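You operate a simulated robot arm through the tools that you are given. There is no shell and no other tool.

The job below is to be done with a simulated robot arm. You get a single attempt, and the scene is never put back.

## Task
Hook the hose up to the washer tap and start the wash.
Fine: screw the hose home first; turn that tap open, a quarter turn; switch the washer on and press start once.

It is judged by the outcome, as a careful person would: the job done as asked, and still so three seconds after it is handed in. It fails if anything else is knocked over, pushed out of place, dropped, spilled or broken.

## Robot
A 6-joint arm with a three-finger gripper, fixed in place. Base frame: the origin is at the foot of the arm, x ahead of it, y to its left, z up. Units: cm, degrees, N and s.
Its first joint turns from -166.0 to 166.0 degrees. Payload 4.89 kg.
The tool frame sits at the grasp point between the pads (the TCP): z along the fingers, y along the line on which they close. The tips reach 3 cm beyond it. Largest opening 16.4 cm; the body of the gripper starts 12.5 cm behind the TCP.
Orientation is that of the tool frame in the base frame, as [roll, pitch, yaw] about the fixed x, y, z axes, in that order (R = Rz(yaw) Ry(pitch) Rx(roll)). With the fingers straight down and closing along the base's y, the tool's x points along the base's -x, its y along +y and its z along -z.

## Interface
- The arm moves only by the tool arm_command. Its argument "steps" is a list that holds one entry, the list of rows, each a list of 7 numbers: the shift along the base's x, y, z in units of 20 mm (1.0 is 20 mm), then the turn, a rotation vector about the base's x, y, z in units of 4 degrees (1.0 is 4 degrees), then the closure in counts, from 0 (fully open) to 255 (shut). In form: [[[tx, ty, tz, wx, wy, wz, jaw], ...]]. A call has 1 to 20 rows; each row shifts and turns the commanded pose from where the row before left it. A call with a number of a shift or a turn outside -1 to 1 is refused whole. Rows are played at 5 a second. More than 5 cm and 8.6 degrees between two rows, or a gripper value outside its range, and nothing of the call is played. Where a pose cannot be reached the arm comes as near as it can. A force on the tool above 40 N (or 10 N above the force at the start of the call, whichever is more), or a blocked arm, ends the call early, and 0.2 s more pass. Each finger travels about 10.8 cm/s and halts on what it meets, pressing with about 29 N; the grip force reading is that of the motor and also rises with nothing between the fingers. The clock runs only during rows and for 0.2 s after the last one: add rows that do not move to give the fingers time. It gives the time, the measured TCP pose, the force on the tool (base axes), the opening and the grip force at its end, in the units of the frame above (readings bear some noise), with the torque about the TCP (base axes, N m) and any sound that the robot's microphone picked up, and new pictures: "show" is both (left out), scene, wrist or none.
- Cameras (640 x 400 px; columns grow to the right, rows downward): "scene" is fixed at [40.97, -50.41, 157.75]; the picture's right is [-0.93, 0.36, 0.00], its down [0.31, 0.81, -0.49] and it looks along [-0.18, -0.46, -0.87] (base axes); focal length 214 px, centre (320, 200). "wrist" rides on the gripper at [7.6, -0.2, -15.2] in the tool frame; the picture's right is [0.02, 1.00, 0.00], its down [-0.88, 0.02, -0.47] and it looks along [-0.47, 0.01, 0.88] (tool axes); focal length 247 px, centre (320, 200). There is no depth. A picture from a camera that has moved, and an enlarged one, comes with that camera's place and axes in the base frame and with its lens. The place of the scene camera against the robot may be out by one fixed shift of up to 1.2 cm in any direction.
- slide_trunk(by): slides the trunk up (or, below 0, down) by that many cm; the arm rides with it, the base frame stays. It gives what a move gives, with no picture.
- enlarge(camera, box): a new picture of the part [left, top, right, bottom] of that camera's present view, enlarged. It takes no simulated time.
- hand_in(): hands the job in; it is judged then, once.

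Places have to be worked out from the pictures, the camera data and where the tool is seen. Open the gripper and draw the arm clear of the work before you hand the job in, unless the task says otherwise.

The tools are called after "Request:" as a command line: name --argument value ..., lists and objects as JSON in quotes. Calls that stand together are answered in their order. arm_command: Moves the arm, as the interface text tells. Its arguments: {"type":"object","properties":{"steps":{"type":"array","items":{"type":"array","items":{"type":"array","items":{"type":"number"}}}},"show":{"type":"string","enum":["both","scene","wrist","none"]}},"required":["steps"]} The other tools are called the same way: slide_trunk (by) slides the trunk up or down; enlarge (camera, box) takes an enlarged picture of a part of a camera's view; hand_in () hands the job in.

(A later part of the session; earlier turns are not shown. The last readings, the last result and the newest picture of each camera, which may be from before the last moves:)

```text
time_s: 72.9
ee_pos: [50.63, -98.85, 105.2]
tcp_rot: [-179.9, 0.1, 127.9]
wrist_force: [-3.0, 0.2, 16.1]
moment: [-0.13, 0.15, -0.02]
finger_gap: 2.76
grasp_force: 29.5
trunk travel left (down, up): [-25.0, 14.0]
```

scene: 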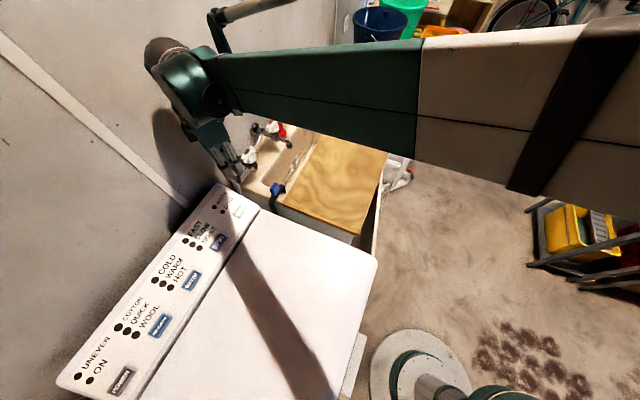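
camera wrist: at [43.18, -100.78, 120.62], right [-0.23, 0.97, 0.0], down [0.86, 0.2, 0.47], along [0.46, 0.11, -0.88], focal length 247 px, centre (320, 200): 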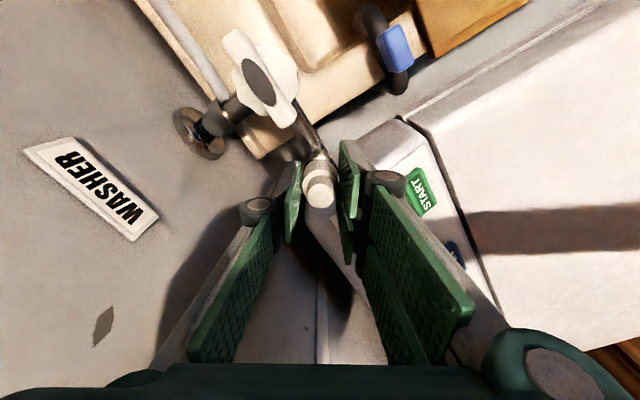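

Lateral load is gone, with 16 N axial. Continue clockwise with compensation.

Request:
arm_command --show "none" --steps '[[[0.0069, 0.0054, 0, 0, 0, -1, 255], [0.0072, 0.0049, 0, 0, 0, -1, 255], [0.0075, 0.0044, 0, 0, 0, -1, 255], [0.0078, 0.0038, 0, 0, 0, -1, 255], [0.0081, 0.0033, 0, 0, 0, -1, 255], [0.0083, 0.0027, 0, 0, 0, -1, 255], [0, 0, 0, 0, 0, 0, 255]]]'

Request:
arm_command --steps '[[[0.0084, 0.0021, 0, 0, 0, -1, 255], [0.0086, 0.0015, 0, 0, 0, -1, 255], [0.0087, 0.0009, 0, 0, 0, -1, 255], [0.0087, 0.0003, 0, 0, 0, -1, 255], [0.0087, -0.0003, 0, 0, 0, -1, 255], [0.0087, -0.0009, 0, 0, 0, -1, 255], [0, 0, 0, 0, 0, 0, 255]]]'

Request:
enlarge --camera "scene" --box '[224, 150, 250, 176]'

Request:
enlarge --camera "wrist" --box '[290, 130, 350, 215]'

```text
time_s: 74.5
ee_pos: [50.74, -98.69, 105.18]
tcp_rot: [180.0, 0.0, 104.0]
wrist_force: [-8.4, -27.0, 16.8]
moment: [-1.05, 0.29, -0.08]
finger_gap: 2.76
grasp_force: 28.9
trunk travel left (down, up): [-25.0, 14.0]
```

```text
time_s: 76.1
ee_pos: [50.94, -98.59, 104.98]
tcp_rot: [-179.9, 0.0, 80.0]
wrist_force: [-10.1, -28.4, 14.0]
moment: [-0.78, 0.32, -0.07]
finger_gap: 2.73
grasp_force: 29.1
trunk travel left (down, up): [-25.0, 14.0]
camera wrist: at [52.1, -91.09, 120.25], right [0.99, -0.15, 0.0], down [-0.13, -0.87, 0.47], along [-0.07, -0.47, -0.88], focal length 247 px, centre (320, 200)
```

scene: 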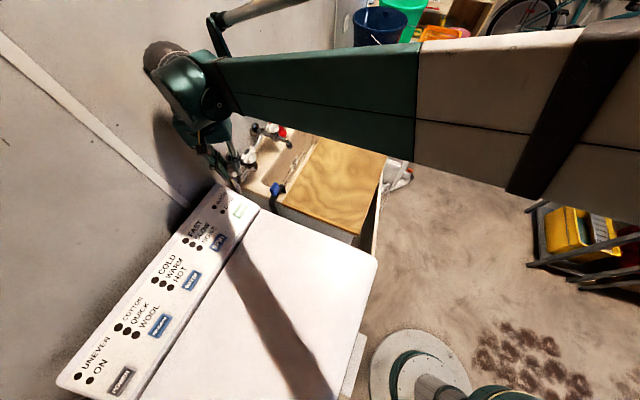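
wrist: 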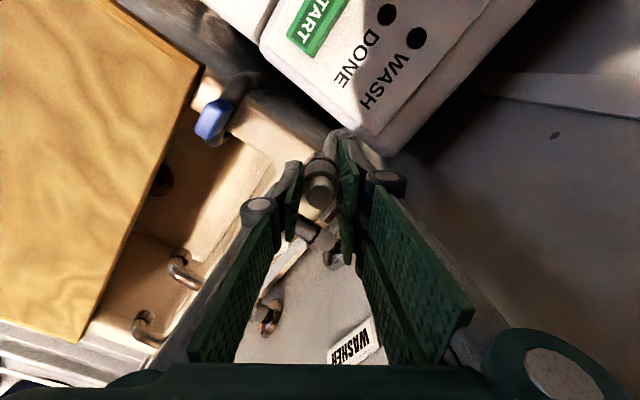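

```text
15.38 times, centred on (237, 163) of scene
camera zoom: at [40.97, -50.41, 157.75], right [-0.93, 0.36, 0.0], down [0.31, 0.81, -0.49], along [-0.18, -0.46, -0.87], focal length 3300 px, centre (1597, 769)
```

zoom: 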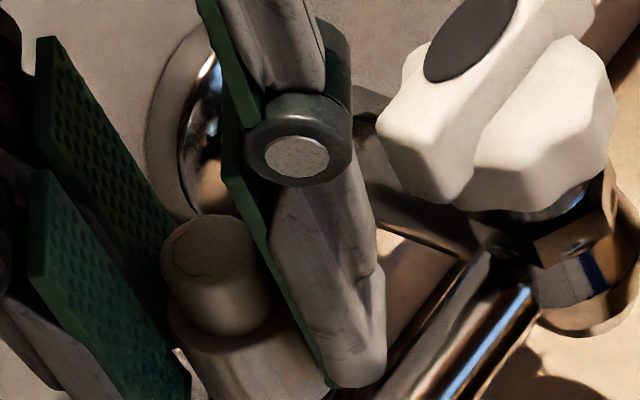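

```text
4.71 times, centred on (320, 172) of wrist
camera zoom: at [52.1, -91.09, 120.25], right [0.99, -0.15, 0.0], down [-0.13, -0.87, 0.47], along [-0.07, -0.47, -0.88], focal length 1162 px, centre (320, 329)
```

zoom: 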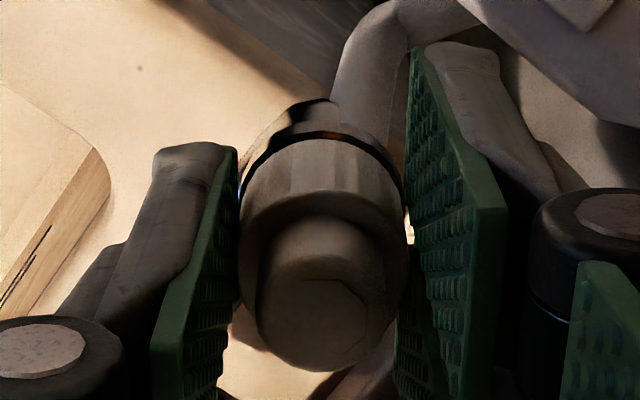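

z has crept to 105.0, but there's lateral load again (-28 N in y). I'll relieve that, then test whether it resists a small lift.

Request:
arm_command --show "none" --steps '[[[-0.02, -0.05, 0, 0, 0, 0, 255], [0, 0, 0, 0, 0, 0, 255]]]'

Request:
arm_command --show "none" --steps '[[[0, 0, 0.05, 0, 0, 0, 255], [0, 0, 0.05, 0, 0, 0, 255], [0, 0, 0, 0, 0, 0, 255]]]'

```text
time_s: 76.7
ee_pos: [50.95, -98.7, 105.17]
tcp_rot: [-179.9, 0.0, 80.0]
wrist_force: [-13.1, -10.4, 9.1]
moment: [-0.27, 0.44, -0.01]
finger_gap: 2.74
grasp_force: 29.3
trunk travel left (down, up): [-25.0, 14.0]
```

```text
time_s: 77.5
ee_pos: [51.08, -98.73, 105.15]
tcp_rot: [-180.0, 0.1, 80.0]
wrist_force: [-20.9, 14.0, -10.1]
moment: [0.57, 0.38, -0.08]
finger_gap: 2.75
grasp_force: 29.1
trunk travel left (down, up): [-25.0, 14.0]
```

It resists the lift (-10 N), possibly engaged, though lateral friction may contribute. I'll relieve the lateral loads and recheck.

Request:
arm_command --show "none" --steps '[[[-0.04, 0.02, 0, 0, 0, 0, 255], [0, 0, 0, 0, 0, 0, 255]]]'

Request:
arm_command --show "none" --steps '[[[0, 0, 0.05, 0, 0, 0, 255], [0, 0, 0, 0, 0, 0, 255]]]'

```text
time_s: 78.1
ee_pos: [51.06, -98.74, 105.25]
tcp_rot: [179.9, -0.1, 80.1]
wrist_force: [-14.7, 7.9, -10.4]
moment: [0.34, 0.37, 0.0]
finger_gap: 2.73
grasp_force: 28.3
trunk travel left (down, up): [-25.0, 14.0]
```

```text
time_s: 78.7
ee_pos: [51.03, -98.71, 105.33]
tcp_rot: [-179.9, 0.0, 80.2]
wrist_force: [-11.1, 9.9, -17.6]
moment: [0.3, 0.29, -0.01]
finger_gap: 2.71
grasp_force: 28.8
trunk travel left (down, up): [-25.0, 14.0]
```

Request:
arm_command --show "none" --steps '[[[-0.05, 0.04, 0, 0, 0, 0, 255], [0, 0, 0, 0, 0, 0, 255]]]'

Request:
arm_command --show "none" --steps '[[[-0.01, 0.01, 0.05, 0, 0, 0, 255], [0, 0, 0, 0, 0, 0, 255]]]'

```text
time_s: 79.3
ee_pos: [50.92, -98.76, 105.34]
tcp_rot: [-179.9, 0.0, 80.1]
wrist_force: [0.5, -2.4, -15.3]
moment: [-0.05, -0.07, -0.01]
finger_gap: 2.69
grasp_force: 28.7
trunk travel left (down, up): [-25.0, 14.0]
```

```text
time_s: 79.9
ee_pos: [50.86, -98.84, 105.33]
tcp_rot: [-179.9, 0.0, 80.0]
wrist_force: [10.2, -6.2, -19.8]
moment: [-0.16, -0.24, 0.06]
finger_gap: 2.7
grasp_force: 29.0
trunk travel left (down, up): [-25.0, 14.0]
```

With lateral load near zero it still pulls back at -15 N when lifted: the thread has engaged. I'll relax the axial pull, release, re-centre the tool on the nut axis (50.9,-99.0), and rotate back for the next stroke.

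Request:
arm_command --steps '[[[0.02, -0.01, -0.15, 0, 0, 0, 255], [0, 0, 0, 0, 0, 0, 255], [0, 0, 0, 0, 0, 0, 220], [0, 0, 0, 0, 0, 0, 185], [0, 0, 0, 0, 0, 0, 185], [0, 0, 0, 0, 0, 0, 185]]]'

Request:
enlarge --camera "scene" --box '[220, 150, 256, 186]'

Request:
enlarge --camera "wrist" --box '[290, 130, 350, 215]'

```text
time_s: 81.3
ee_pos: [50.84, -98.64, 105.21]
tcp_rot: [-179.9, 0.0, 80.1]
wrist_force: [-0.2, 0.3, -0.4]
moment: [-0.01, 0.0, 0.01]
finger_gap: 4.52
grasp_force: 0.1
trunk travel left (down, up): [-25.0, 14.0]
camera wrist: at [52.01, -91.1, 120.39], right [0.99, -0.15, 0.0], down [-0.13, -0.87, 0.47], along [-0.07, -0.47, -0.88], focal length 247 px, centre (320, 200)
```

scene: 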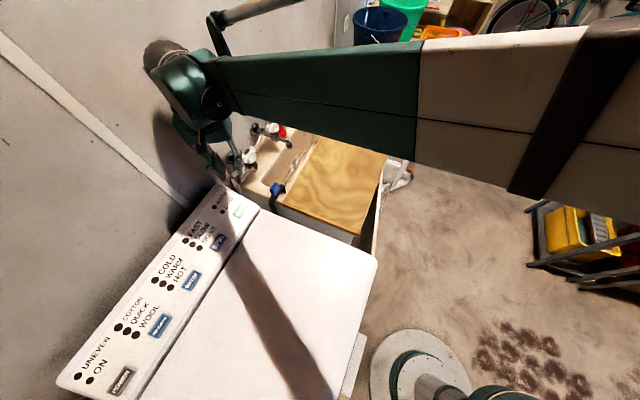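
wrist: 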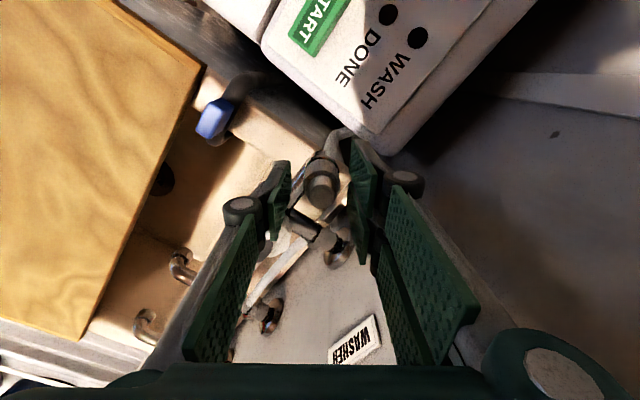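

```text
11.11 times, centred on (238, 168) of scene
camera zoom: at [40.97, -50.41, 157.75], right [-0.93, 0.36, 0.0], down [0.31, 0.81, -0.49], along [-0.18, -0.46, -0.87], focal length 2383 px, centre (1231, 556)
```

zoom: 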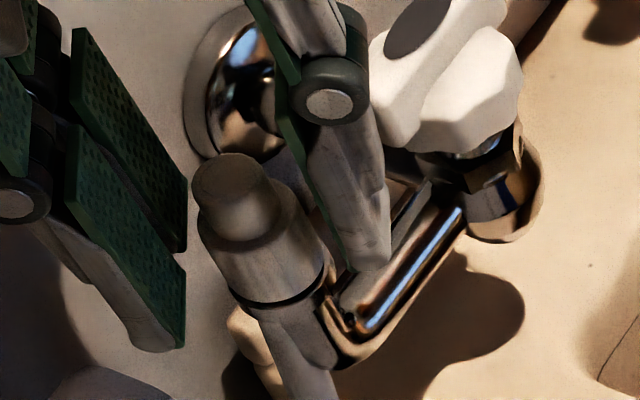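

```text
4.71 times, centred on (320, 172) of wrist
camera zoom: at [52.01, -91.1, 120.39], right [0.99, -0.15, 0.0], down [-0.13, -0.87, 0.47], along [-0.07, -0.47, -0.88], focal length 1162 px, centre (320, 329)
```

zoom: 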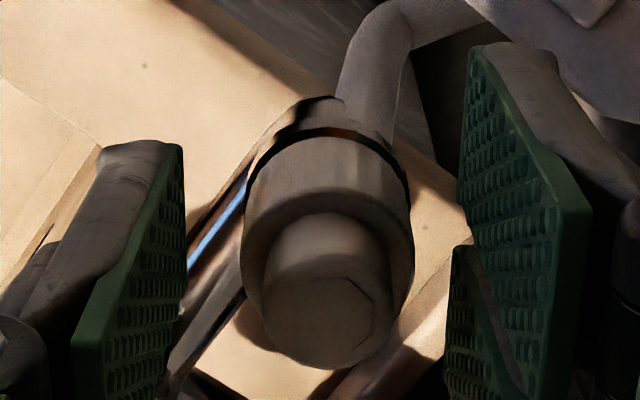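

The nut stands upright on the outlet by itself, just above the flange. Re-centre on its axis, lower slightly, and rotate back with fingers open (28 rows in two calls).

Request:
arm_command --show "none" --steps '[[[0.02, -0.11, -0.1, 0, 0, 0, 185], [0, 0, 0, 0, 0, 1, 185], [0, 0, 0, 0, 0, 1, 185], [0, 0, 0, 0, 0, 1, 185], [0, 0, 0, 0, 0, 1, 185], [0, 0, 0, 0, 0, 1, 185], [0, 0, 0, 0, 0, 1, 185], [0, 0, 0, 0, 0, 1, 185], [0, 0, 0, 0, 0, 1, 185], [0, 0, 0, 0, 0, 1, 185], [0, 0, 0, 0, 0, 1, 185], [0, 0, 0, 0, 0, 1, 185], [0, 0, 0, 0, 0, 1, 185], [0, 0, 0, 0, 0, 1, 185], [0, 0, 0, 0, 0, 1, 185], [0, 0, 0, 0, 0, 0, 185]]]'

Request:
enlarge --camera "wrist" --box '[290, 130, 350, 215]'

Request:
arm_command --show "none" --steps '[[[0, 0, 0, 0, 0, 1, 185], [0, 0, 0, 0, 0, 1, 185], [0, 0, 0, 0, 0, 1, 185], [0, 0, 0, 0, 0, 1, 185], [0, 0, 0, 0, 0, 1, 185], [0, 0, 0, 0, 0, 1, 185], [0, 0, 0, 0, 0, 1, 185], [0, 0, 0, 0, 0, 1, 185], [0, 0, 0, 0, 0, 1, 185], [0, 0, 0, 0, 0, 1, 185], [0, 0, 0, 0, 0, 1, 185], [0, 0, 0, 0, 0, 1, 185], [0, 0, 0, 0, 0, 1, 185], [0, 0, 0, 0, 0, 1, 185], [0, 0, 0, 0, 0, 0, 185]]]'

Request:
enlarge --camera "wrist" --box '[290, 130, 350, 215]'

```text
time_s: 84.7
ee_pos: [50.9, -98.89, 105.02]
tcp_rot: [-179.9, 0.0, 136.2]
wrist_force: [1.0, -0.4, 0.0]
moment: [-0.01, 0.03, 0.0]
finger_gap: 4.49
grasp_force: 0.1
trunk travel left (down, up): [-25.0, 14.0]
```

```text
4.71 times, centred on (320, 172) of wrist
camera zoom: at [45.27, -93.61, 120.16], right [0.68, 0.74, 0.0], down [0.65, -0.6, 0.47], along [0.35, -0.32, -0.88], focal length 1162 px, centre (320, 329)
```

zoom: 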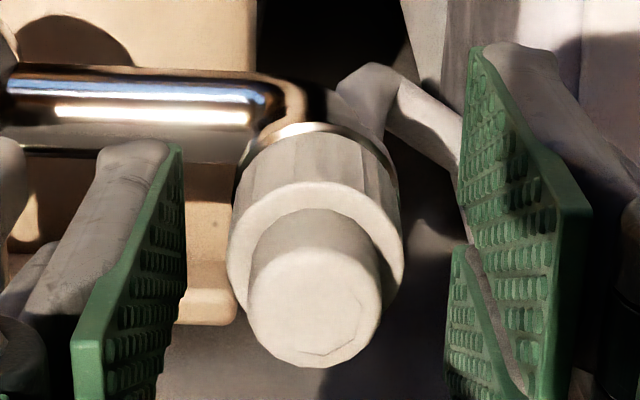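

```text
time_s: 87.9
ee_pos: [50.83, -98.95, 105.1]
tcp_rot: [-179.9, 0.0, -167.8]
wrist_force: [-0.6, -0.1, -0.1]
moment: [0.02, 0.01, -0.01]
finger_gap: 4.53
grasp_force: 0.1
trunk travel left (down, up): [-25.0, 14.0]
```

```text
4.71 times, centred on (320, 172) of wrist
camera zoom: at [43.41, -100.62, 120.17], right [-0.23, 0.97, 0.0], down [0.86, 0.2, 0.47], along [0.46, 0.11, -0.88], focal length 1162 px, centre (320, 329)
```

zoom: 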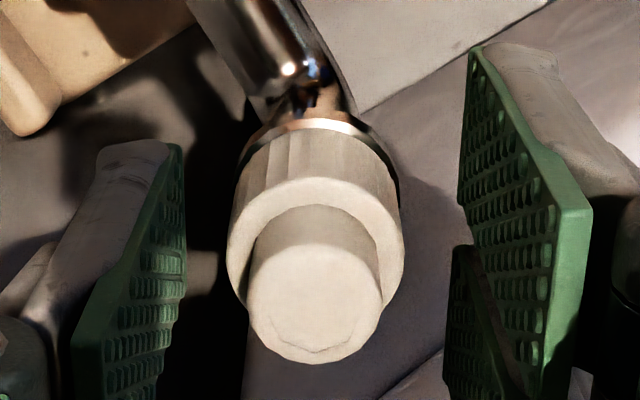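

The nut stays centred in both views, so the tool axis is now on the nut axis. Close and do a clockwise stroke, slowly following downward.

Request:
arm_command --show "none" --steps '[[[0, 0, 0, 0, 0, 0, 220], [0, 0, 0, 0, 0, 0, 255], [0, 0, 0, 0, 0, 0, 255], [0, 0, 0, 0, 0, 0, 255]]]'

Request:
arm_command --show "none" --steps '[[[0, 0, -0.0015, 0, 0, -1, 255], [0, 0, -0.0015, 0, 0, -1, 255], [0, 0, -0.0015, 0, 0, -1, 255], [0, 0, -0.0015, 0, 0, -1, 255], [0, 0, -0.0015, 0, 0, -1, 255], [0, 0, -0.0015, 0, 0, -1, 255], [0, 0, -0.0015, 0, 0, -1, 255], [0, 0, -0.0015, 0, 0, -1, 255], [0, 0, 0, 0, 0, 0, 255]]]'

```text
time_s: 88.9
ee_pos: [50.81, -99.04, 105.0]
tcp_rot: [-179.9, 0.0, -167.8]
wrist_force: [9.1, -25.8, 5.6]
moment: [-0.74, -0.27, -0.02]
finger_gap: 2.7
grasp_force: 29.1
trunk travel left (down, up): [-25.0, 14.0]
```

```text
time_s: 90.9
ee_pos: [50.85, -98.98, 105.03]
tcp_rot: [-179.9, -0.1, 160.0]
wrist_force: [4.7, -33.1, 0.8]
moment: [-0.93, -0.19, -0.07]
finger_gap: 2.7
grasp_force: 29.3
trunk travel left (down, up): [-25.0, 14.0]
```

There's a steady lateral load (-33 N in y): the finger midpoint is about 1 mm off. Shift -0.09 cm in y and check.

Request:
arm_command --show "none" --steps '[[[0, -0.045, 0, 0, 0, 0, 255], [0, 0, 0, 0, 0, 0, 255]]]'

```text
time_s: 91.5
ee_pos: [50.87, -99.0, 104.92]
tcp_rot: [179.9, 0.0, 160.1]
wrist_force: [0.4, -18.2, 0.1]
moment: [-0.51, -0.06, -0.01]
finger_gap: 2.69
grasp_force: 29.0
trunk travel left (down, up): [-25.0, 14.0]
```

Request:
arm_command --show "none" --steps '[[[0, -0.05, 0, 0, 0, 0, 255], [0, 0, 0, 0, 0, 0, 255]]]'

Request:
arm_command --show "none" --steps '[[[-0.006, 0.002, -0.0015, 0, 0, -1, 255], [-0.006, 0.003, -0.0015, 0, 0, -1, 255], [-0.006, 0.003, -0.0015, 0, 0, -1, 255], [-0.0055, 0.0035, -0.0015, 0, 0, -1, 255], [-0.005, 0.004, -0.0015, 0, 0, -1, 255], [-0.005, 0.0045, -0.0015, 0, 0, -1, 255], [0, 0, 0, 0, 0, 0, 255]]]'

```text
time_s: 92.1
ee_pos: [50.86, -98.98, 105.01]
tcp_rot: [-180.0, 0.1, 160.1]
wrist_force: [-4.8, 0.7, 0.6]
moment: [0.11, 0.17, 0.02]
finger_gap: 2.67
grasp_force: 29.3
trunk travel left (down, up): [-25.0, 14.0]
```

```text
time_s: 93.7
ee_pos: [50.8, -98.9, 104.96]
tcp_rot: [-179.8, 0.0, 136.1]
wrist_force: [2.3, 20.9, -9.3]
moment: [0.53, 0.01, 0.01]
finger_gap: 2.7
grasp_force: 29.1
trunk travel left (down, up): [-25.0, 14.0]
```

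The tool is now being pulled down (-9 N), so the thread is advancing. Relieve lateral (+y) and axial loads and continue.

Request:
arm_command --show "none" --steps '[[[0, 0.05, -0.04, 0, 0, 0, 255], [-0.0047, 0.006, -0.003, 0, 0, -1, 255], [-0.0044, 0.006, -0.003, 0, 0, -1, 255], [-0.004, 0.006, -0.003, 0, 0, -1, 255], [-0.0035, 0.006, -0.003, 0, 0, -1, 255], [-0.003, 0.006, -0.003, 0, 0, -1, 255], [-0.0025, 0.006, -0.003, 0, 0, -1, 255], [-0.002, 0.006, -0.003, 0, 0, -1, 255], [0, 0, 0, 0, 0, 0, 255]]]'

```text
time_s: 95.7
ee_pos: [50.86, -98.98, 104.73]
tcp_rot: [-180.0, 0.0, 108.0]
wrist_force: [26.8, -21.3, 10.1]
moment: [-0.65, -0.82, -0.02]
finger_gap: 2.71
grasp_force: 29.2
trunk travel left (down, up): [-25.0, 14.0]
```

Lateral loads wander by a millimetre or so; I'll shift (+0.14,-0.12) cm to neutral and finish the stroke without compensation.

Request:
arm_command --show "none" --steps '[[[0.07, -0.06, 0, 0, 0, 0, 255], [0, 0, -0.003, 0, 0, -1, 255], [0, 0, -0.003, 0, 0, -1, 255], [0, 0, -0.003, 0, 0, -1, 255], [0, 0, -0.003, 0, 0, -1, 255], [0, 0, 0, 0, 0, 0, 255]]]'

Request:
arm_command --show "none" --steps '[[[0, 0, -0.003, 0, 0, -1, 255], [0, 0, -0.003, 0, 0, -1, 255], [0, 0, -0.003, 0, 0, -1, 255], [0, 0, -0.003, 0, 0, -1, 255], [0, 0, 0, 0, 0, 0, 255]]]'

Request:
enlarge --camera "wrist" --box '[290, 130, 350, 215]'

```text
time_s: 97.1
ee_pos: [50.99, -98.91, 104.9]
tcp_rot: [-179.9, 0.0, 91.9]
wrist_force: [-0.7, 27.5, -1.8]
moment: [1.0, 0.08, 0.04]
finger_gap: 2.67
grasp_force: 28.8
trunk travel left (down, up): [-25.0, 14.0]
```

```text
time_s: 98.3
ee_pos: [50.82, -98.93, 104.78]
tcp_rot: [-179.8, 0.1, 76.0]
wrist_force: [-0.3, 21.8, 0.4]
moment: [0.62, 0.02, 0.01]
finger_gap: 2.69
grasp_force: 29.4
trunk travel left (down, up): [-25.0, 14.0]
```

```text
4.71 times, centred on (320, 172) of wrist
camera zoom: at [52.6, -91.41, 120.01], right [0.98, -0.22, 0.0], down [-0.19, -0.86, 0.47], along [-0.11, -0.46, -0.88], focal length 1162 px, centre (320, 329)
```

zoom: 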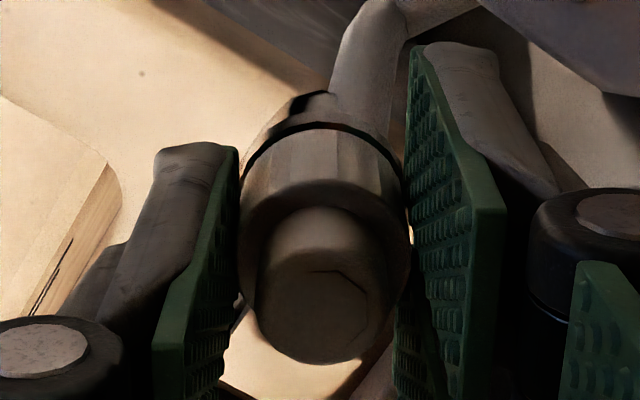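

Torque stays near zero, so the nut turns with the fingers, and it has descended about 0.2 cm. Release, rotate back, and lower a bit for the next stroke.

Request:
arm_command --show "none" --steps '[[[0, 0.02, 0, 0, 0, 0, 255], [0, 0, 0, 0, 0, 0, 220], [0, 0, 0, 0, 0, 0, 185], [0, 0, 0, 0, 0, 0, 185], [0.072, -0.06, -0.1, 0, 0, 0, 185], [0, 0, 0, 0, 0, 1, 185], [0, 0, 0, 0, 0, 1, 185], [0, 0, 0, 0, 0, 1, 185], [0, 0, 0, 0, 0, 1, 185], [0, 0, 0, 0, 0, 1, 185], [0, 0, 0, 0, 0, 1, 185], [0, 0, 0, 0, 0, 1, 185], [0, 0, 0, 0, 0, 1, 185], [0, 0, 0, 0, 0, 1, 185], [0, 0, 0, 0, 0, 1, 185], [0, 0, 0, 0, 0, 1, 185], [0, 0, 0, 0, 0, 1, 185], [0, 0, 0, 0, 0, 1, 185], [0, 0, 0, 0, 0, 1, 185], [0, 0, 0, 0, 0, 1, 185]]]'

Request:
enlarge --camera "wrist" --box '[290, 130, 350, 215]'

Request:
arm_command --show "none" --steps '[[[0, 0, 0, 0, 0, 1, 185], [0, 0, 0, 0, 0, 1, 185], [0, 0, 0, 0, 0, 1, 185], [0, 0, 0, 0, 0, 1, 185], [0, 0, 0, 0, 0, 1, 185], [0, 0, 0, 0, 0, 1, 185], [0, 0, 0, 0, 0, 1, 185], [0, 0, 0, 0, 0, 1, 185], [0, 0, 0, 0, 0, 1, 185], [0, 0, 0, 0, 0, 1, 185], [0, 0, 0, 0, 0, 1, 185], [0, 0, 0, 0, 0, 1, 185], [0, 0, 0, 0, 0, 1, 185], [0, 0, 0, 0, 0, 1, 185], [0, 0, 0, 0, 0, 0, 185]]]'

Request:
enlarge --camera "wrist" --box '[290, 130, 350, 215]'

Request:
enlarge --camera "scene" --box '[220, 150, 256, 186]'

```text
time_s: 102.5
ee_pos: [50.99, -99.06, 104.65]
tcp_rot: [-179.9, 0.0, 136.1]
wrist_force: [0.3, -0.2, 1.1]
moment: [0.02, -0.02, 0.02]
finger_gap: 4.53
grasp_force: 0.0
trunk travel left (down, up): [-25.0, 14.0]
```

```text
4.71 times, centred on (320, 172) of wrist
camera zoom: at [45.41, -93.83, 119.75], right [0.68, 0.74, 0.0], down [0.65, -0.6, 0.47], along [0.35, -0.32, -0.88], focal length 1162 px, centre (320, 329)
```

zoom: 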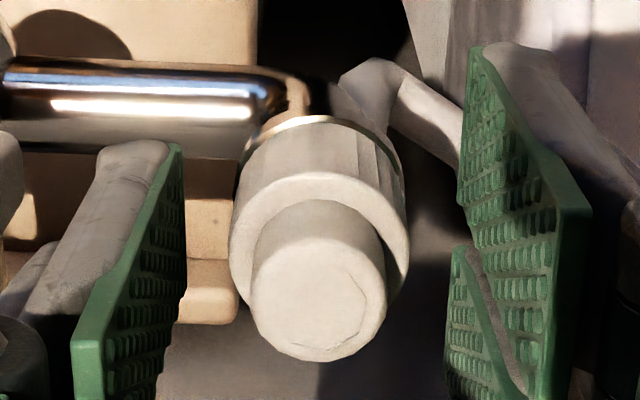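

```text
time_s: 105.7
ee_pos: [51.19, -99.06, 104.48]
tcp_rot: [-180.0, 0.0, -167.9]
wrist_force: [-0.4, 0.5, 0.0]
moment: [0.0, -0.01, 0.02]
finger_gap: 4.53
grasp_force: 0.1
trunk travel left (down, up): [-25.0, 14.0]
```

```text
4.71 times, centred on (320, 172) of wrist
camera zoom: at [43.61, -100.77, 119.73], right [-0.23, 0.97, 0.0], down [0.86, 0.2, 0.47], along [0.46, 0.11, -0.88], focal length 1162 px, centre (320, 329)
```

zoom: 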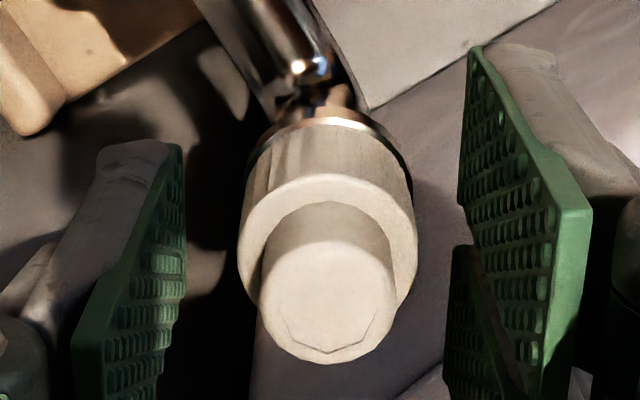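

```text
11.11 times, centred on (238, 168) of scene
camera zoom: at [40.97, -50.41, 157.75], right [-0.93, 0.36, 0.0], down [0.31, 0.81, -0.49], along [-0.18, -0.46, -0.87], focal length 2383 px, centre (1231, 556)
```

zoom: 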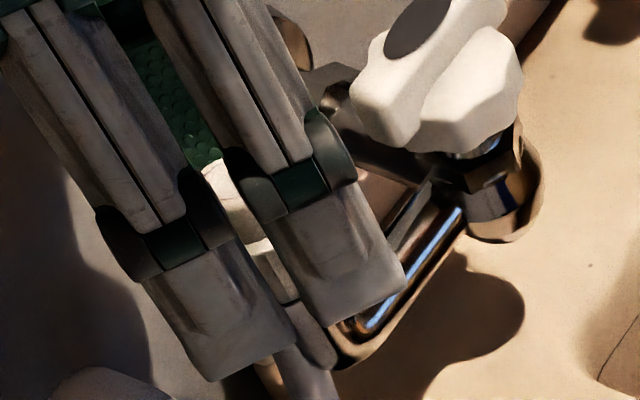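

I'll zoom closer on the nut/flange gap to measure progress.

Request:
enlarge --camera "wrist" --box '[298, 148, 348, 193]'

```text
8.89 times, centred on (323, 170) of wrist
camera zoom: at [43.61, -100.77, 119.73], right [-0.23, 0.97, 0.0], down [0.86, 0.2, 0.47], along [0.46, 0.11, -0.88], focal length 2195 px, centre (293, 462)
```

zoom: 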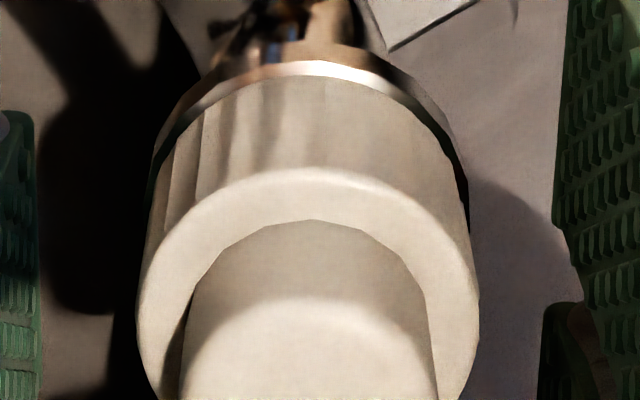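

The nut is nearly down at the flange. Nudge +0.06 cm in y, grip, and check loads.

Request:
arm_command --show "none" --steps '[[[0, 0.03, 0, 0, 0, 0, 185], [0, 0, 0, 0, 0, 0, 220], [0, 0, 0, 0, 0, 0, 255], [0, 0, 0, 0, 0, 0, 255], [0, 0, 0, 0, 0, 0, 255]]]'

Request:
arm_command --show "none" --steps '[[[-0.0065, -0.001, -0.003, 0, 0, -1, 255], [-0.0065, 0, -0.003, 0, 0, -1, 255], [-0.0065, 0, -0.003, 0, 0, -1, 255], [-0.0065, 0.001, -0.003, 0, 0, -1, 255], [-0.0065, 0.001, -0.003, 0, 0, -1, 255], [-0.006, 0.002, -0.003, 0, 0, -1, 255], [0, 0, 0, 0, 0, 0, 255]]]'

```text
time_s: 106.9
ee_pos: [51.09, -99.0, 104.64]
tcp_rot: [-179.9, 0.0, -168.0]
wrist_force: [1.5, -2.0, 0.1]
moment: [-0.09, -0.03, -0.02]
finger_gap: 2.75
grasp_force: 29.4
trunk travel left (down, up): [-25.0, 14.0]
```

```text
time_s: 108.5
ee_pos: [51.01, -99.09, 104.54]
tcp_rot: [-179.9, 0.1, 168.0]
wrist_force: [0.3, -1.9, 0.9]
moment: [-0.12, 0.02, 0.34]
finger_gap: 2.7
grasp_force: 28.8
trunk travel left (down, up): [-25.0, 14.0]
```

Balanced grip now, and torque about z has risen to 0.34 N·m against clockwise — it may be tightening. Continue a few more degrees and watch.

Request:
arm_command --show "none" --steps '[[[-0.006, 0.002, -0.002, 0, 0, -1, 255], [-0.006, 0.0025, -0.002, 0, 0, -1, 255], [-0.006, 0.0025, -0.002, 0, 0, -1, 255], [0, 0, 0, 0, 0, 0, 255]]]'

```text
time_s: 109.5
ee_pos: [50.84, -99.09, 104.54]
tcp_rot: [-179.8, 0.0, 156.0]
wrist_force: [-3.1, -9.2, 1.7]
moment: [-0.33, 0.1, 0.37]
finger_gap: 2.69
grasp_force: 29.1
trunk travel left (down, up): [-25.0, 14.0]
```

Torque plateaus at 0.37 N·m (fingers slipping), which suggests the nut is seated. I'll turn a little more to confirm it doesn't advance, then inspect.

Request:
arm_command --show "none" --steps '[[[-0.005, 0.003, 0, 0, 0, -1, 255], [-0.005, 0.0035, 0, 0, 0, -1, 255], [-0.005, 0.004, 0, 0, 0, -1, 255], [-0.005, 0.004, 0, 0, 0, -1, 255], [-0.004, 0.0045, 0, 0, 0, -1, 255], [0, 0, 0, 0, 0, 0, 255]]]'

Request:
enlarge --camera "wrist" --box '[298, 148, 348, 193]'

```text
time_s: 110.9
ee_pos: [50.91, -98.88, 104.58]
tcp_rot: [-179.9, 0.1, 136.0]
wrist_force: [-3.3, -15.6, 7.0]
moment: [-0.43, 0.17, 0.25]
finger_gap: 2.7
grasp_force: 29.2
trunk travel left (down, up): [-25.0, 14.0]
```

```text
8.89 times, centred on (323, 170) of wrist
camera zoom: at [45.27, -93.71, 119.66], right [0.68, 0.73, 0.0], down [0.65, -0.6, 0.47], along [0.35, -0.32, -0.88], focal length 2195 px, centre (293, 462)
```

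zoom: 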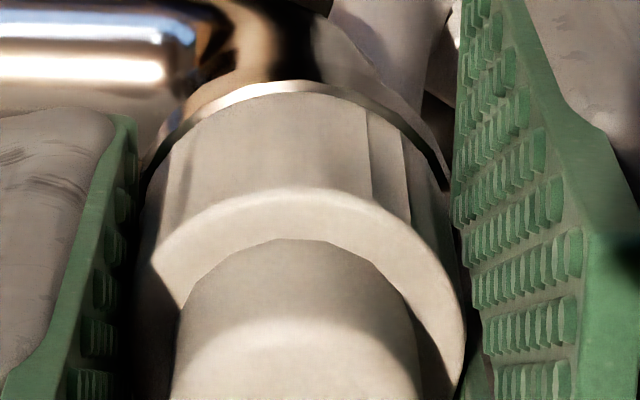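

The nut sits right against the flange. One more check turn to see that the torque stays up (no free rotation).

Request:
arm_command --show "none" --steps '[[[0, -0.03, 0, 0, 0, 0, 255], [-0.004, 0.005, 0, 0, 0, -1, 255], [-0.003, 0.0055, 0, 0, 0, -1, 255], [-0.003, 0.0055, 0, 0, 0, -1, 255], [0, 0, 0, 0, 0, 0, 255]]]'

Request:
arm_command --show "none" --steps '[[[0, 0, 0, 0, 0, -1, 255], [0, 0, 0, 0, 0, -1, 255], [0, 0, 0, 0, 0, -1, 255], [0, 0, 0, 0, 0, -1, 255], [0, 0, 0, 0, 0, 0, 255]]]'

```text
time_s: 112.1
ee_pos: [50.83, -99.0, 104.4]
tcp_rot: [-179.9, 0.0, 124.0]
wrist_force: [-2.2, -13.3, 0.5]
moment: [-0.39, 0.1, 0.4]
finger_gap: 2.72
grasp_force: 28.7
trunk travel left (down, up): [-25.0, 14.0]
```

```text
time_s: 113.3
ee_pos: [50.83, -98.94, 104.58]
tcp_rot: [-179.9, 0.0, 108.0]
wrist_force: [-3.4, 3.2, 0.4]
moment: [0.15, 0.11, 0.29]
finger_gap: 2.69
grasp_force: 29.1
trunk travel left (down, up): [-25.0, 14.0]
```

Torque stays at 0.3–0.4 N·m with fingers slipping, so the nut is home. Release and rise clear, then inspect.

Request:
arm_command --steps '[[[0, 0, 0, 0, 0, 0, 220], [0, 0, 0, 0, 0, 0, 180], [0, 0, 0, 0, 0, 0, 175], [0, 0, 0, 0, 0, 0, 175], [0, 0, 0.5, 0, 0, 0, 175], [0, 0, 1, 0, 0, 0, 175], [0, 0, 1, 0, 0, 0, 175], [0, 0, 1, 0, 0, 0, 175], [0, 0, 1, 0, 0, 0, 175], [0, 0, 1, 0, 0, 0, 175], [0, 0, 1, 0, 0, 0, 175], [0, 0.5, 0.5, 0, 0, 0, 175], [0, 0.5, 0, 0, 0, 0, 175], [0, 0.5, 0, 0, 0, 0, 175], [0, 0, 0, 0, 0, 0, 175]]]'

Request:
enlarge --camera "scene" --box '[215, 145, 265, 195]'

Request:
enlarge --camera "wrist" --box '[260, 130, 380, 230]'

```text
time_s: 116.5
ee_pos: [50.98, -95.95, 118.56]
tcp_rot: [-179.9, 0.0, 108.2]
wrist_force: [-0.2, 0.6, 0.2]
moment: [-0.07, 0.04, 0.02]
finger_gap: 5.16
grasp_force: 0.0
trunk travel left (down, up): [-25.0, 14.0]
camera wrist: at [48.4, -88.63, 133.8], right [0.94, 0.33, 0.0], down [0.29, -0.83, 0.47], along [0.16, -0.45, -0.88], focal length 247 px, centre (320, 200)
```

scene: 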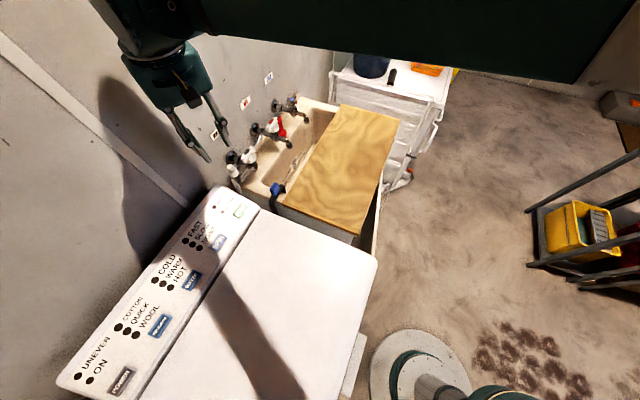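
wrist: 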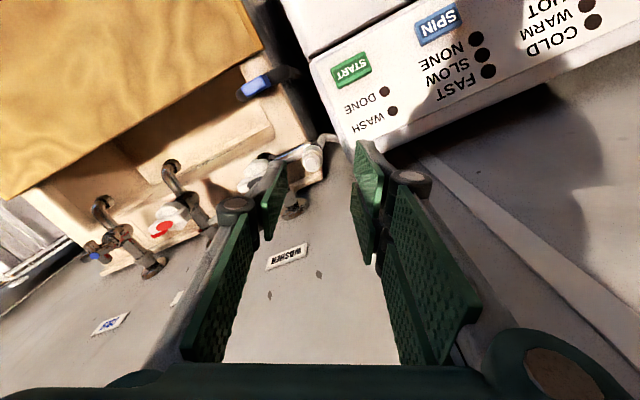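

```text
8.00 times, centred on (240, 170) of scene
camera zoom: at [40.97, -50.41, 157.75], right [-0.93, 0.36, 0.0], down [0.31, 0.81, -0.49], along [-0.18, -0.46, -0.87], focal length 1716 px, centre (960, 440)
```

zoom: 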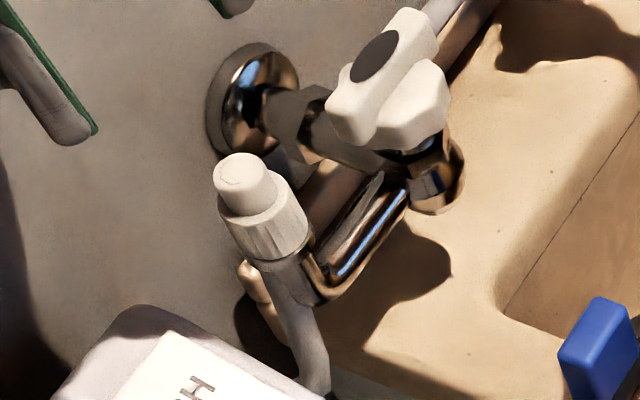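

```text
4.00 times, centred on (320, 180) of wrist
camera zoom: at [48.4, -88.63, 133.8], right [0.94, 0.33, 0.0], down [0.29, -0.83, 0.47], along [0.16, -0.45, -0.88], focal length 988 px, centre (320, 280)
```

zoom: 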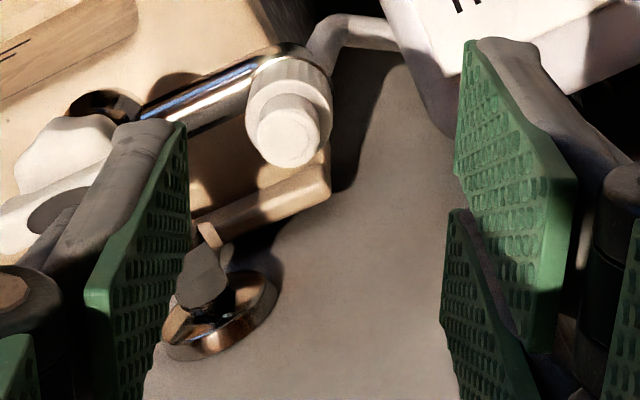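

The nut is fully seated on the elbow. Next, the tap knob: its bar runs parallel to the wall, so I'll move above it with the fingers set to close across the bar (yaw 48).

Request:
arm_command --steps '[[[-0.207, -0.27, -0.083, 0, 0, -1, 175], [-0.207, -0.27, -0.083, 0, 0, -1, 175], [-0.207, -0.27, -0.083, 0, 0, -1, 175], [-0.207, -0.27, -0.083, 0, 0, -1, 175], [-0.207, -0.27, -0.083, 0, 0, -1, 175], [-0.207, -0.27, -0.083, 0, 0, -1, 175], [-0.207, -0.27, -0.083, 0, 0, -1, 175], [-0.207, -0.27, -0.083, 0, 0, -1, 175], [-0.207, -0.27, -0.083, 0, 0, -1, 175], [-0.207, -0.27, -0.083, 0, 0, -1, 175], [-0.207, -0.27, -0.083, 0, 0, -1, 175], [-0.207, -0.27, -0.083, 0, 0, -1, 175], [-0.207, -0.27, -0.083, 0, 0, -1, 175], [-0.207, -0.27, -0.083, 0, 0, -1, 175], [-0.207, -0.27, -0.083, 0, 0, -1, 175], [0, 0, 0, 0, 0, 0, 175]]]'

Request:
enlarge --camera "wrist" --box '[250, 70, 390, 210]'

```text
time_s: 119.9
ee_pos: [44.59, -104.07, 115.9]
tcp_rot: [-179.9, 0.0, 48.0]
wrist_force: [1.2, -0.1, -0.5]
moment: [0.01, 0.02, -0.02]
finger_gap: 5.15
grasp_force: 0.0
trunk travel left (down, up): [-25.0, 14.0]
camera wrist: at [49.66, -98.24, 131.09], right [0.76, -0.65, 0.0], down [-0.57, -0.67, 0.47], along [-0.31, -0.36, -0.88], focal length 247 px, centre (320, 200)
```

scene: 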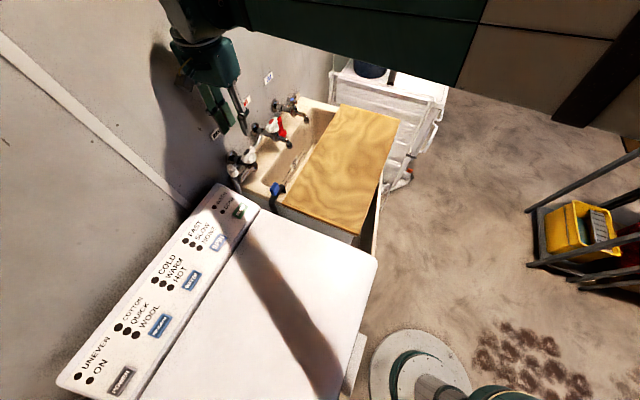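
wrist: 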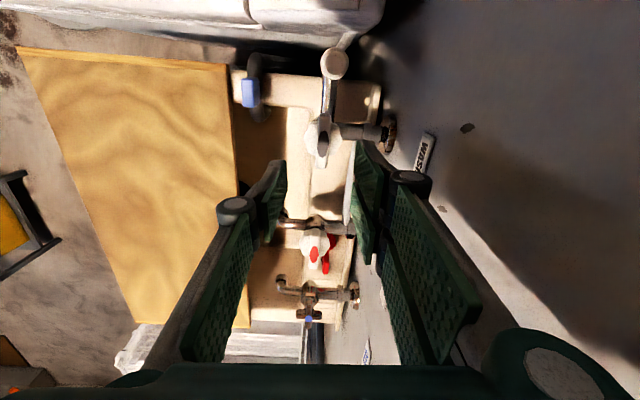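

```text
2.86 times, centred on (320, 140) of wrist
camera zoom: at [49.66, -98.24, 131.09], right [0.76, -0.65, 0.0], down [-0.57, -0.67, 0.47], along [-0.31, -0.36, -0.88], focal length 706 px, centre (320, 371)
```

zoom: 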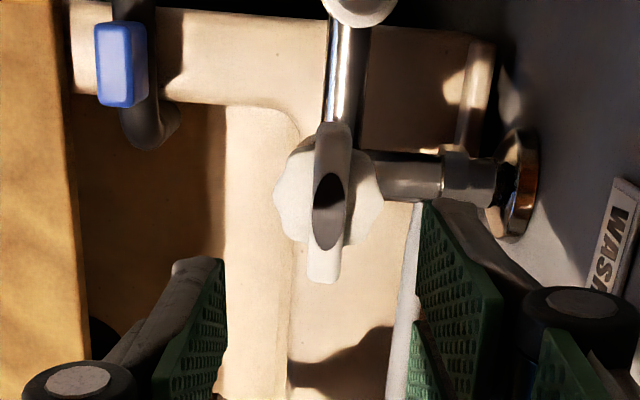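

The bar is centred nearly below the tool, about 0.2 cm toward the wall and rotated ~3° from my yaw. I'll correct by (+0.2,-0.15) cm and -3°, then lower so the tips straddle the bar.

Request:
arm_command --steps '[[[0.1, -0.075, -0.5, 0, 0, -0.75, 175], [0, 0, -1, 0, 0, 0, 175], [0, 0, -1, 0, 0, 0, 175], [0, 0, -1, 0, 0, 0, 175], [0, 0, -1, 0, 0, 0, 175], [0, 0, -0.5, 0, 0, 0, 175], [0, 0, -0.2, 0, 0, 0, 175], [0, 0, 0, 0, 0, 0, 175]]]'

Request:
enlarge --camera "wrist" --box '[250, 110, 390, 250]'

Request:
enlarge --camera "scene" --box '[215, 140, 275, 190]'

```text
time_s: 121.7
ee_pos: [44.66, -104.22, 105.55]
tcp_rot: [-179.9, -0.1, 45.1]
wrist_force: [0.0, -0.1, -0.2]
moment: [0.01, 0.0, -0.01]
finger_gap: 5.15
grasp_force: 0.1
trunk travel left (down, up): [-25.0, 14.0]
camera wrist: at [50.04, -98.72, 120.76], right [0.72, -0.69, 0.0], down [-0.61, -0.64, 0.47], along [-0.33, -0.34, -0.88], focal length 247 px, centre (320, 200)
```

scene: 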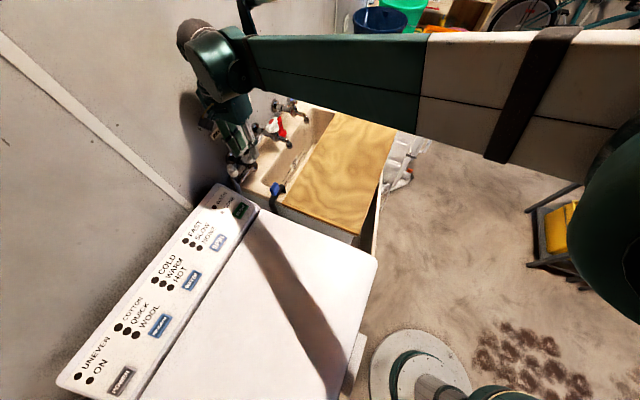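
wrist: 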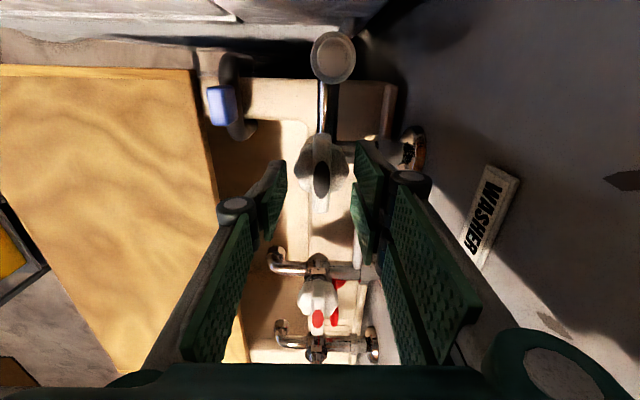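

```text
2.86 times, centred on (320, 180) of wrist
camera zoom: at [50.04, -98.72, 120.76], right [0.72, -0.69, 0.0], down [-0.61, -0.64, 0.47], along [-0.33, -0.34, -0.88], focal length 706 px, centre (320, 257)
```

zoom: 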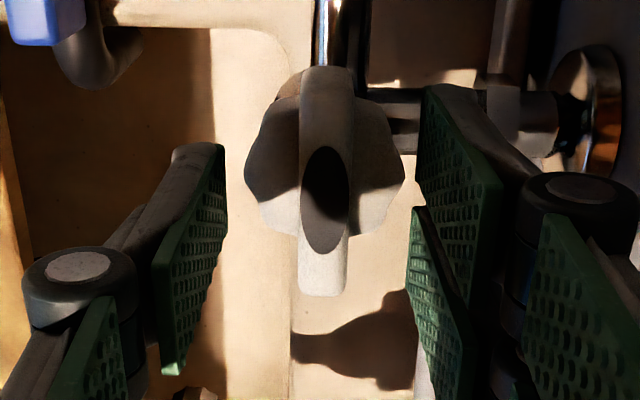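

```text
8.00 times, centred on (245, 165) of scene
camera zoom: at [40.97, -50.41, 157.75], right [-0.93, 0.36, 0.0], down [0.31, 0.81, -0.49], along [-0.18, -0.46, -0.87], focal length 1716 px, centre (920, 480)
```

zoom: 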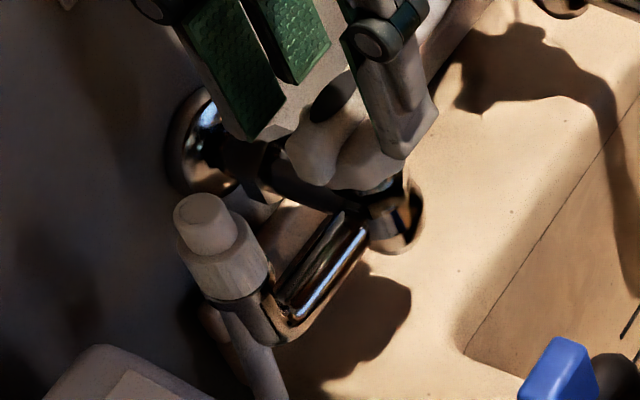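

The bar is centred between the fingers. Close on it.

Request:
arm_command --show "none" --steps '[[[0, 0, -0.1, 0, 0, 0, 175], [0, 0, 0, 0, 0, 0, 205], [0, 0, 0, 0, 0, 0, 230], [0, 0, 0, 0, 0, 0, 255], [0, 0, 0, 0, 0, 0, 255], [0, 0, 0, 0, 0, 0, 255]]]'

Request:
enlarge --camera "wrist" --box '[250, 110, 390, 250]'

```text
time_s: 123.1
ee_pos: [44.82, -104.28, 105.37]
tcp_rot: [-179.9, 0.0, 45.1]
wrist_force: [15.4, -24.9, 11.6]
moment: [-0.86, -0.3, -0.03]
finger_gap: 1.37
grasp_force: 45.3
trunk travel left (down, up): [-25.0, 14.0]
```

```text
2.86 times, centred on (320, 180) of wrist
camera zoom: at [50.1, -98.8, 120.53], right [0.72, -0.69, 0.0], down [-0.61, -0.64, 0.47], along [-0.33, -0.34, -0.88], focal length 706 px, centre (320, 257)
```

zoom: 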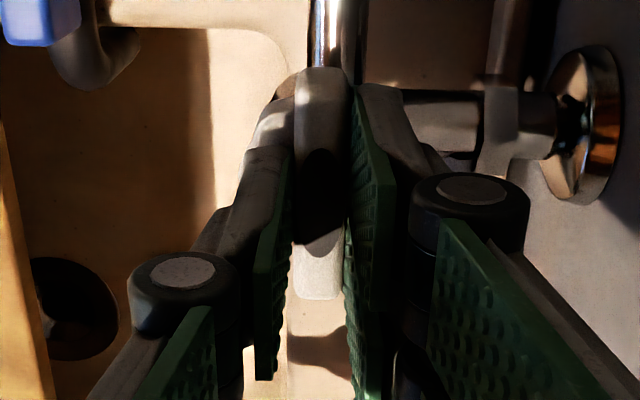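

Gripped (1.37 cm gap) with some lateral load. I'll relieve it, then begin turning counter-clockwise (opening) a few degrees and watch the torque.

Request:
arm_command --show "none" --steps '[[[0.05, -0.075, 0.03, 0, 0, 0, 255], [0, 0, 0, 0, 0, 0, 255]]]'

Request:
arm_command --show "none" --steps '[[[-0.0037, -0.0037, 0, 0, 0, 1, 255], [-0.0034, -0.004, 0, 0, 0, 1, 255], [-0.003, -0.004, 0, 0, 0, 1, 255], [0, 0, 0, 0, 0, 0, 255]]]'

```text
time_s: 123.7
ee_pos: [44.77, -104.45, 105.37]
tcp_rot: [-179.8, 0.0, 45.1]
wrist_force: [-5.6, 10.7, -13.6]
moment: [-0.37, 0.83, -0.01]
finger_gap: 1.34
grasp_force: 44.9
trunk travel left (down, up): [-25.0, 14.0]
```

```text
time_s: 124.5
ee_pos: [44.92, -104.4, 105.37]
tcp_rot: [-179.8, 0.0, 55.3]
wrist_force: [-2.2, 2.4, -5.1]
moment: [0.4, -0.07, 0.0]
finger_gap: 1.37
grasp_force: 45.3
trunk travel left (down, up): [-25.0, 14.0]
stopped in row 3: the force on the tool passed its limit at 40 N (the readings are from after the stop); the commanded pose is now the measured one
```

A transient force stopped the motion at yaw 55; loads are small now. I'll look at the knob.

Request:
enlarge --camera "wrist" --box '[250, 110, 390, 250]'

Request:
enlarge --camera "scene" --box '[215, 140, 275, 190]'

```text
2.86 times, centred on (320, 180) of wrist
camera zoom: at [49.09, -98.01, 120.54], right [0.83, -0.55, 0.0], down [-0.48, -0.74, 0.47], along [-0.26, -0.39, -0.88], focal length 706 px, centre (320, 257)
```

zoom: 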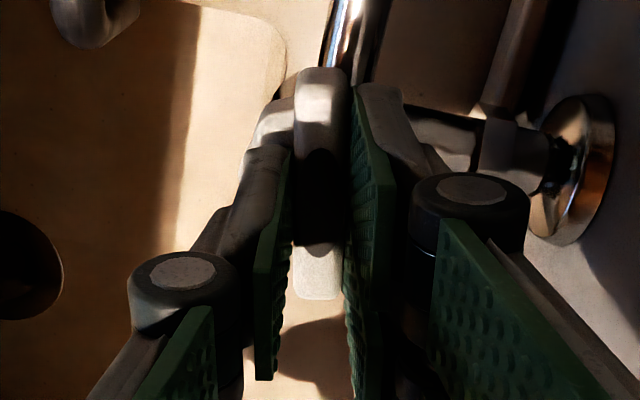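

```text
8.00 times, centred on (245, 165) of scene
camera zoom: at [40.97, -50.41, 157.75], right [-0.93, 0.36, 0.0], down [0.31, 0.81, -0.49], along [-0.18, -0.46, -0.87], focal length 1716 px, centre (920, 480)
```

zoom: 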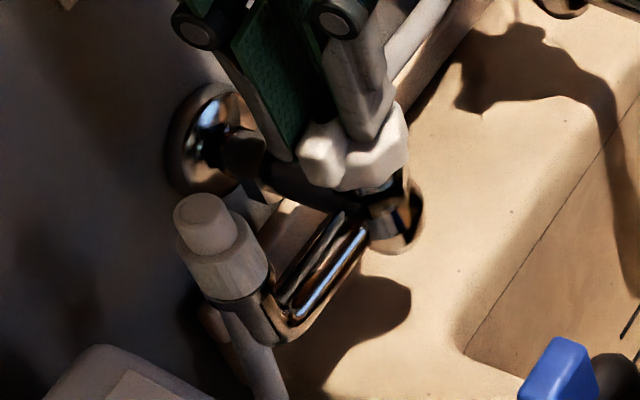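

The bar follows the fingers counter-clockwise with negligible torque. Continue in short groups.

Request:
arm_command --show "none" --steps '[[[-0.003, -0.0043, 0, 0, 0, 1, 255], [-0.0027, -0.0045, 0, 0, 0, 1, 255], [-0.0024, -0.0046, 0, 0, 0, 1, 255], [-0.002, -0.0048, 0, 0, 0, 1, 255], [-0.0017, -0.005, 0, 0, 0, 1, 255], [0, 0, 0, 0, 0, 0, 255]]]'

```text
time_s: 125.9
ee_pos: [44.89, -104.43, 105.36]
tcp_rot: [-179.8, -0.1, 75.4]
wrist_force: [-2.4, 20.5, -11.8]
moment: [1.38, -0.17, 0.03]
finger_gap: 1.36
grasp_force: 45.0
trunk travel left (down, up): [-25.0, 14.0]
```

Request:
arm_command --show "none" --steps '[[[0, 0.06, -0.02, 0, 0, 0, 255], [-0.001, 0, 0, 0, 0, 1, 255], [-0.0007, 0, 0, 0, 0, 1, 255], [0, 0, 0, 0, 0, 1, 255], [0, 0, 0, 0, 0, 1, 255], [0, 0, 0, 0, 0, 0, 255]]]'

Request:
arm_command --show "none" --steps '[[[0, 0, 0, 0, 0, 1, 255], [0, 0, 0, 0, 0, 1, 255], [0, 0, 0, 0, 0, 1, 255], [0, 0, 0, 0, 0, 0, 255]]]'

```text
time_s: 127.3
ee_pos: [44.98, -104.51, 105.45]
tcp_rot: [-179.9, 0.1, 91.4]
wrist_force: [20.9, -26.9, 17.2]
moment: [-1.41, -0.59, -0.02]
finger_gap: 1.37
grasp_force: 45.5
trunk travel left (down, up): [-25.0, 14.0]
```

```text
time_s: 128.3
ee_pos: [44.99, -104.35, 105.27]
tcp_rot: [-179.8, 0.1, 103.4]
wrist_force: [23.2, -26.8, 18.4]
moment: [-0.64, -0.59, -0.06]
finger_gap: 1.36
grasp_force: 45.0
trunk travel left (down, up): [-25.0, 14.0]
```

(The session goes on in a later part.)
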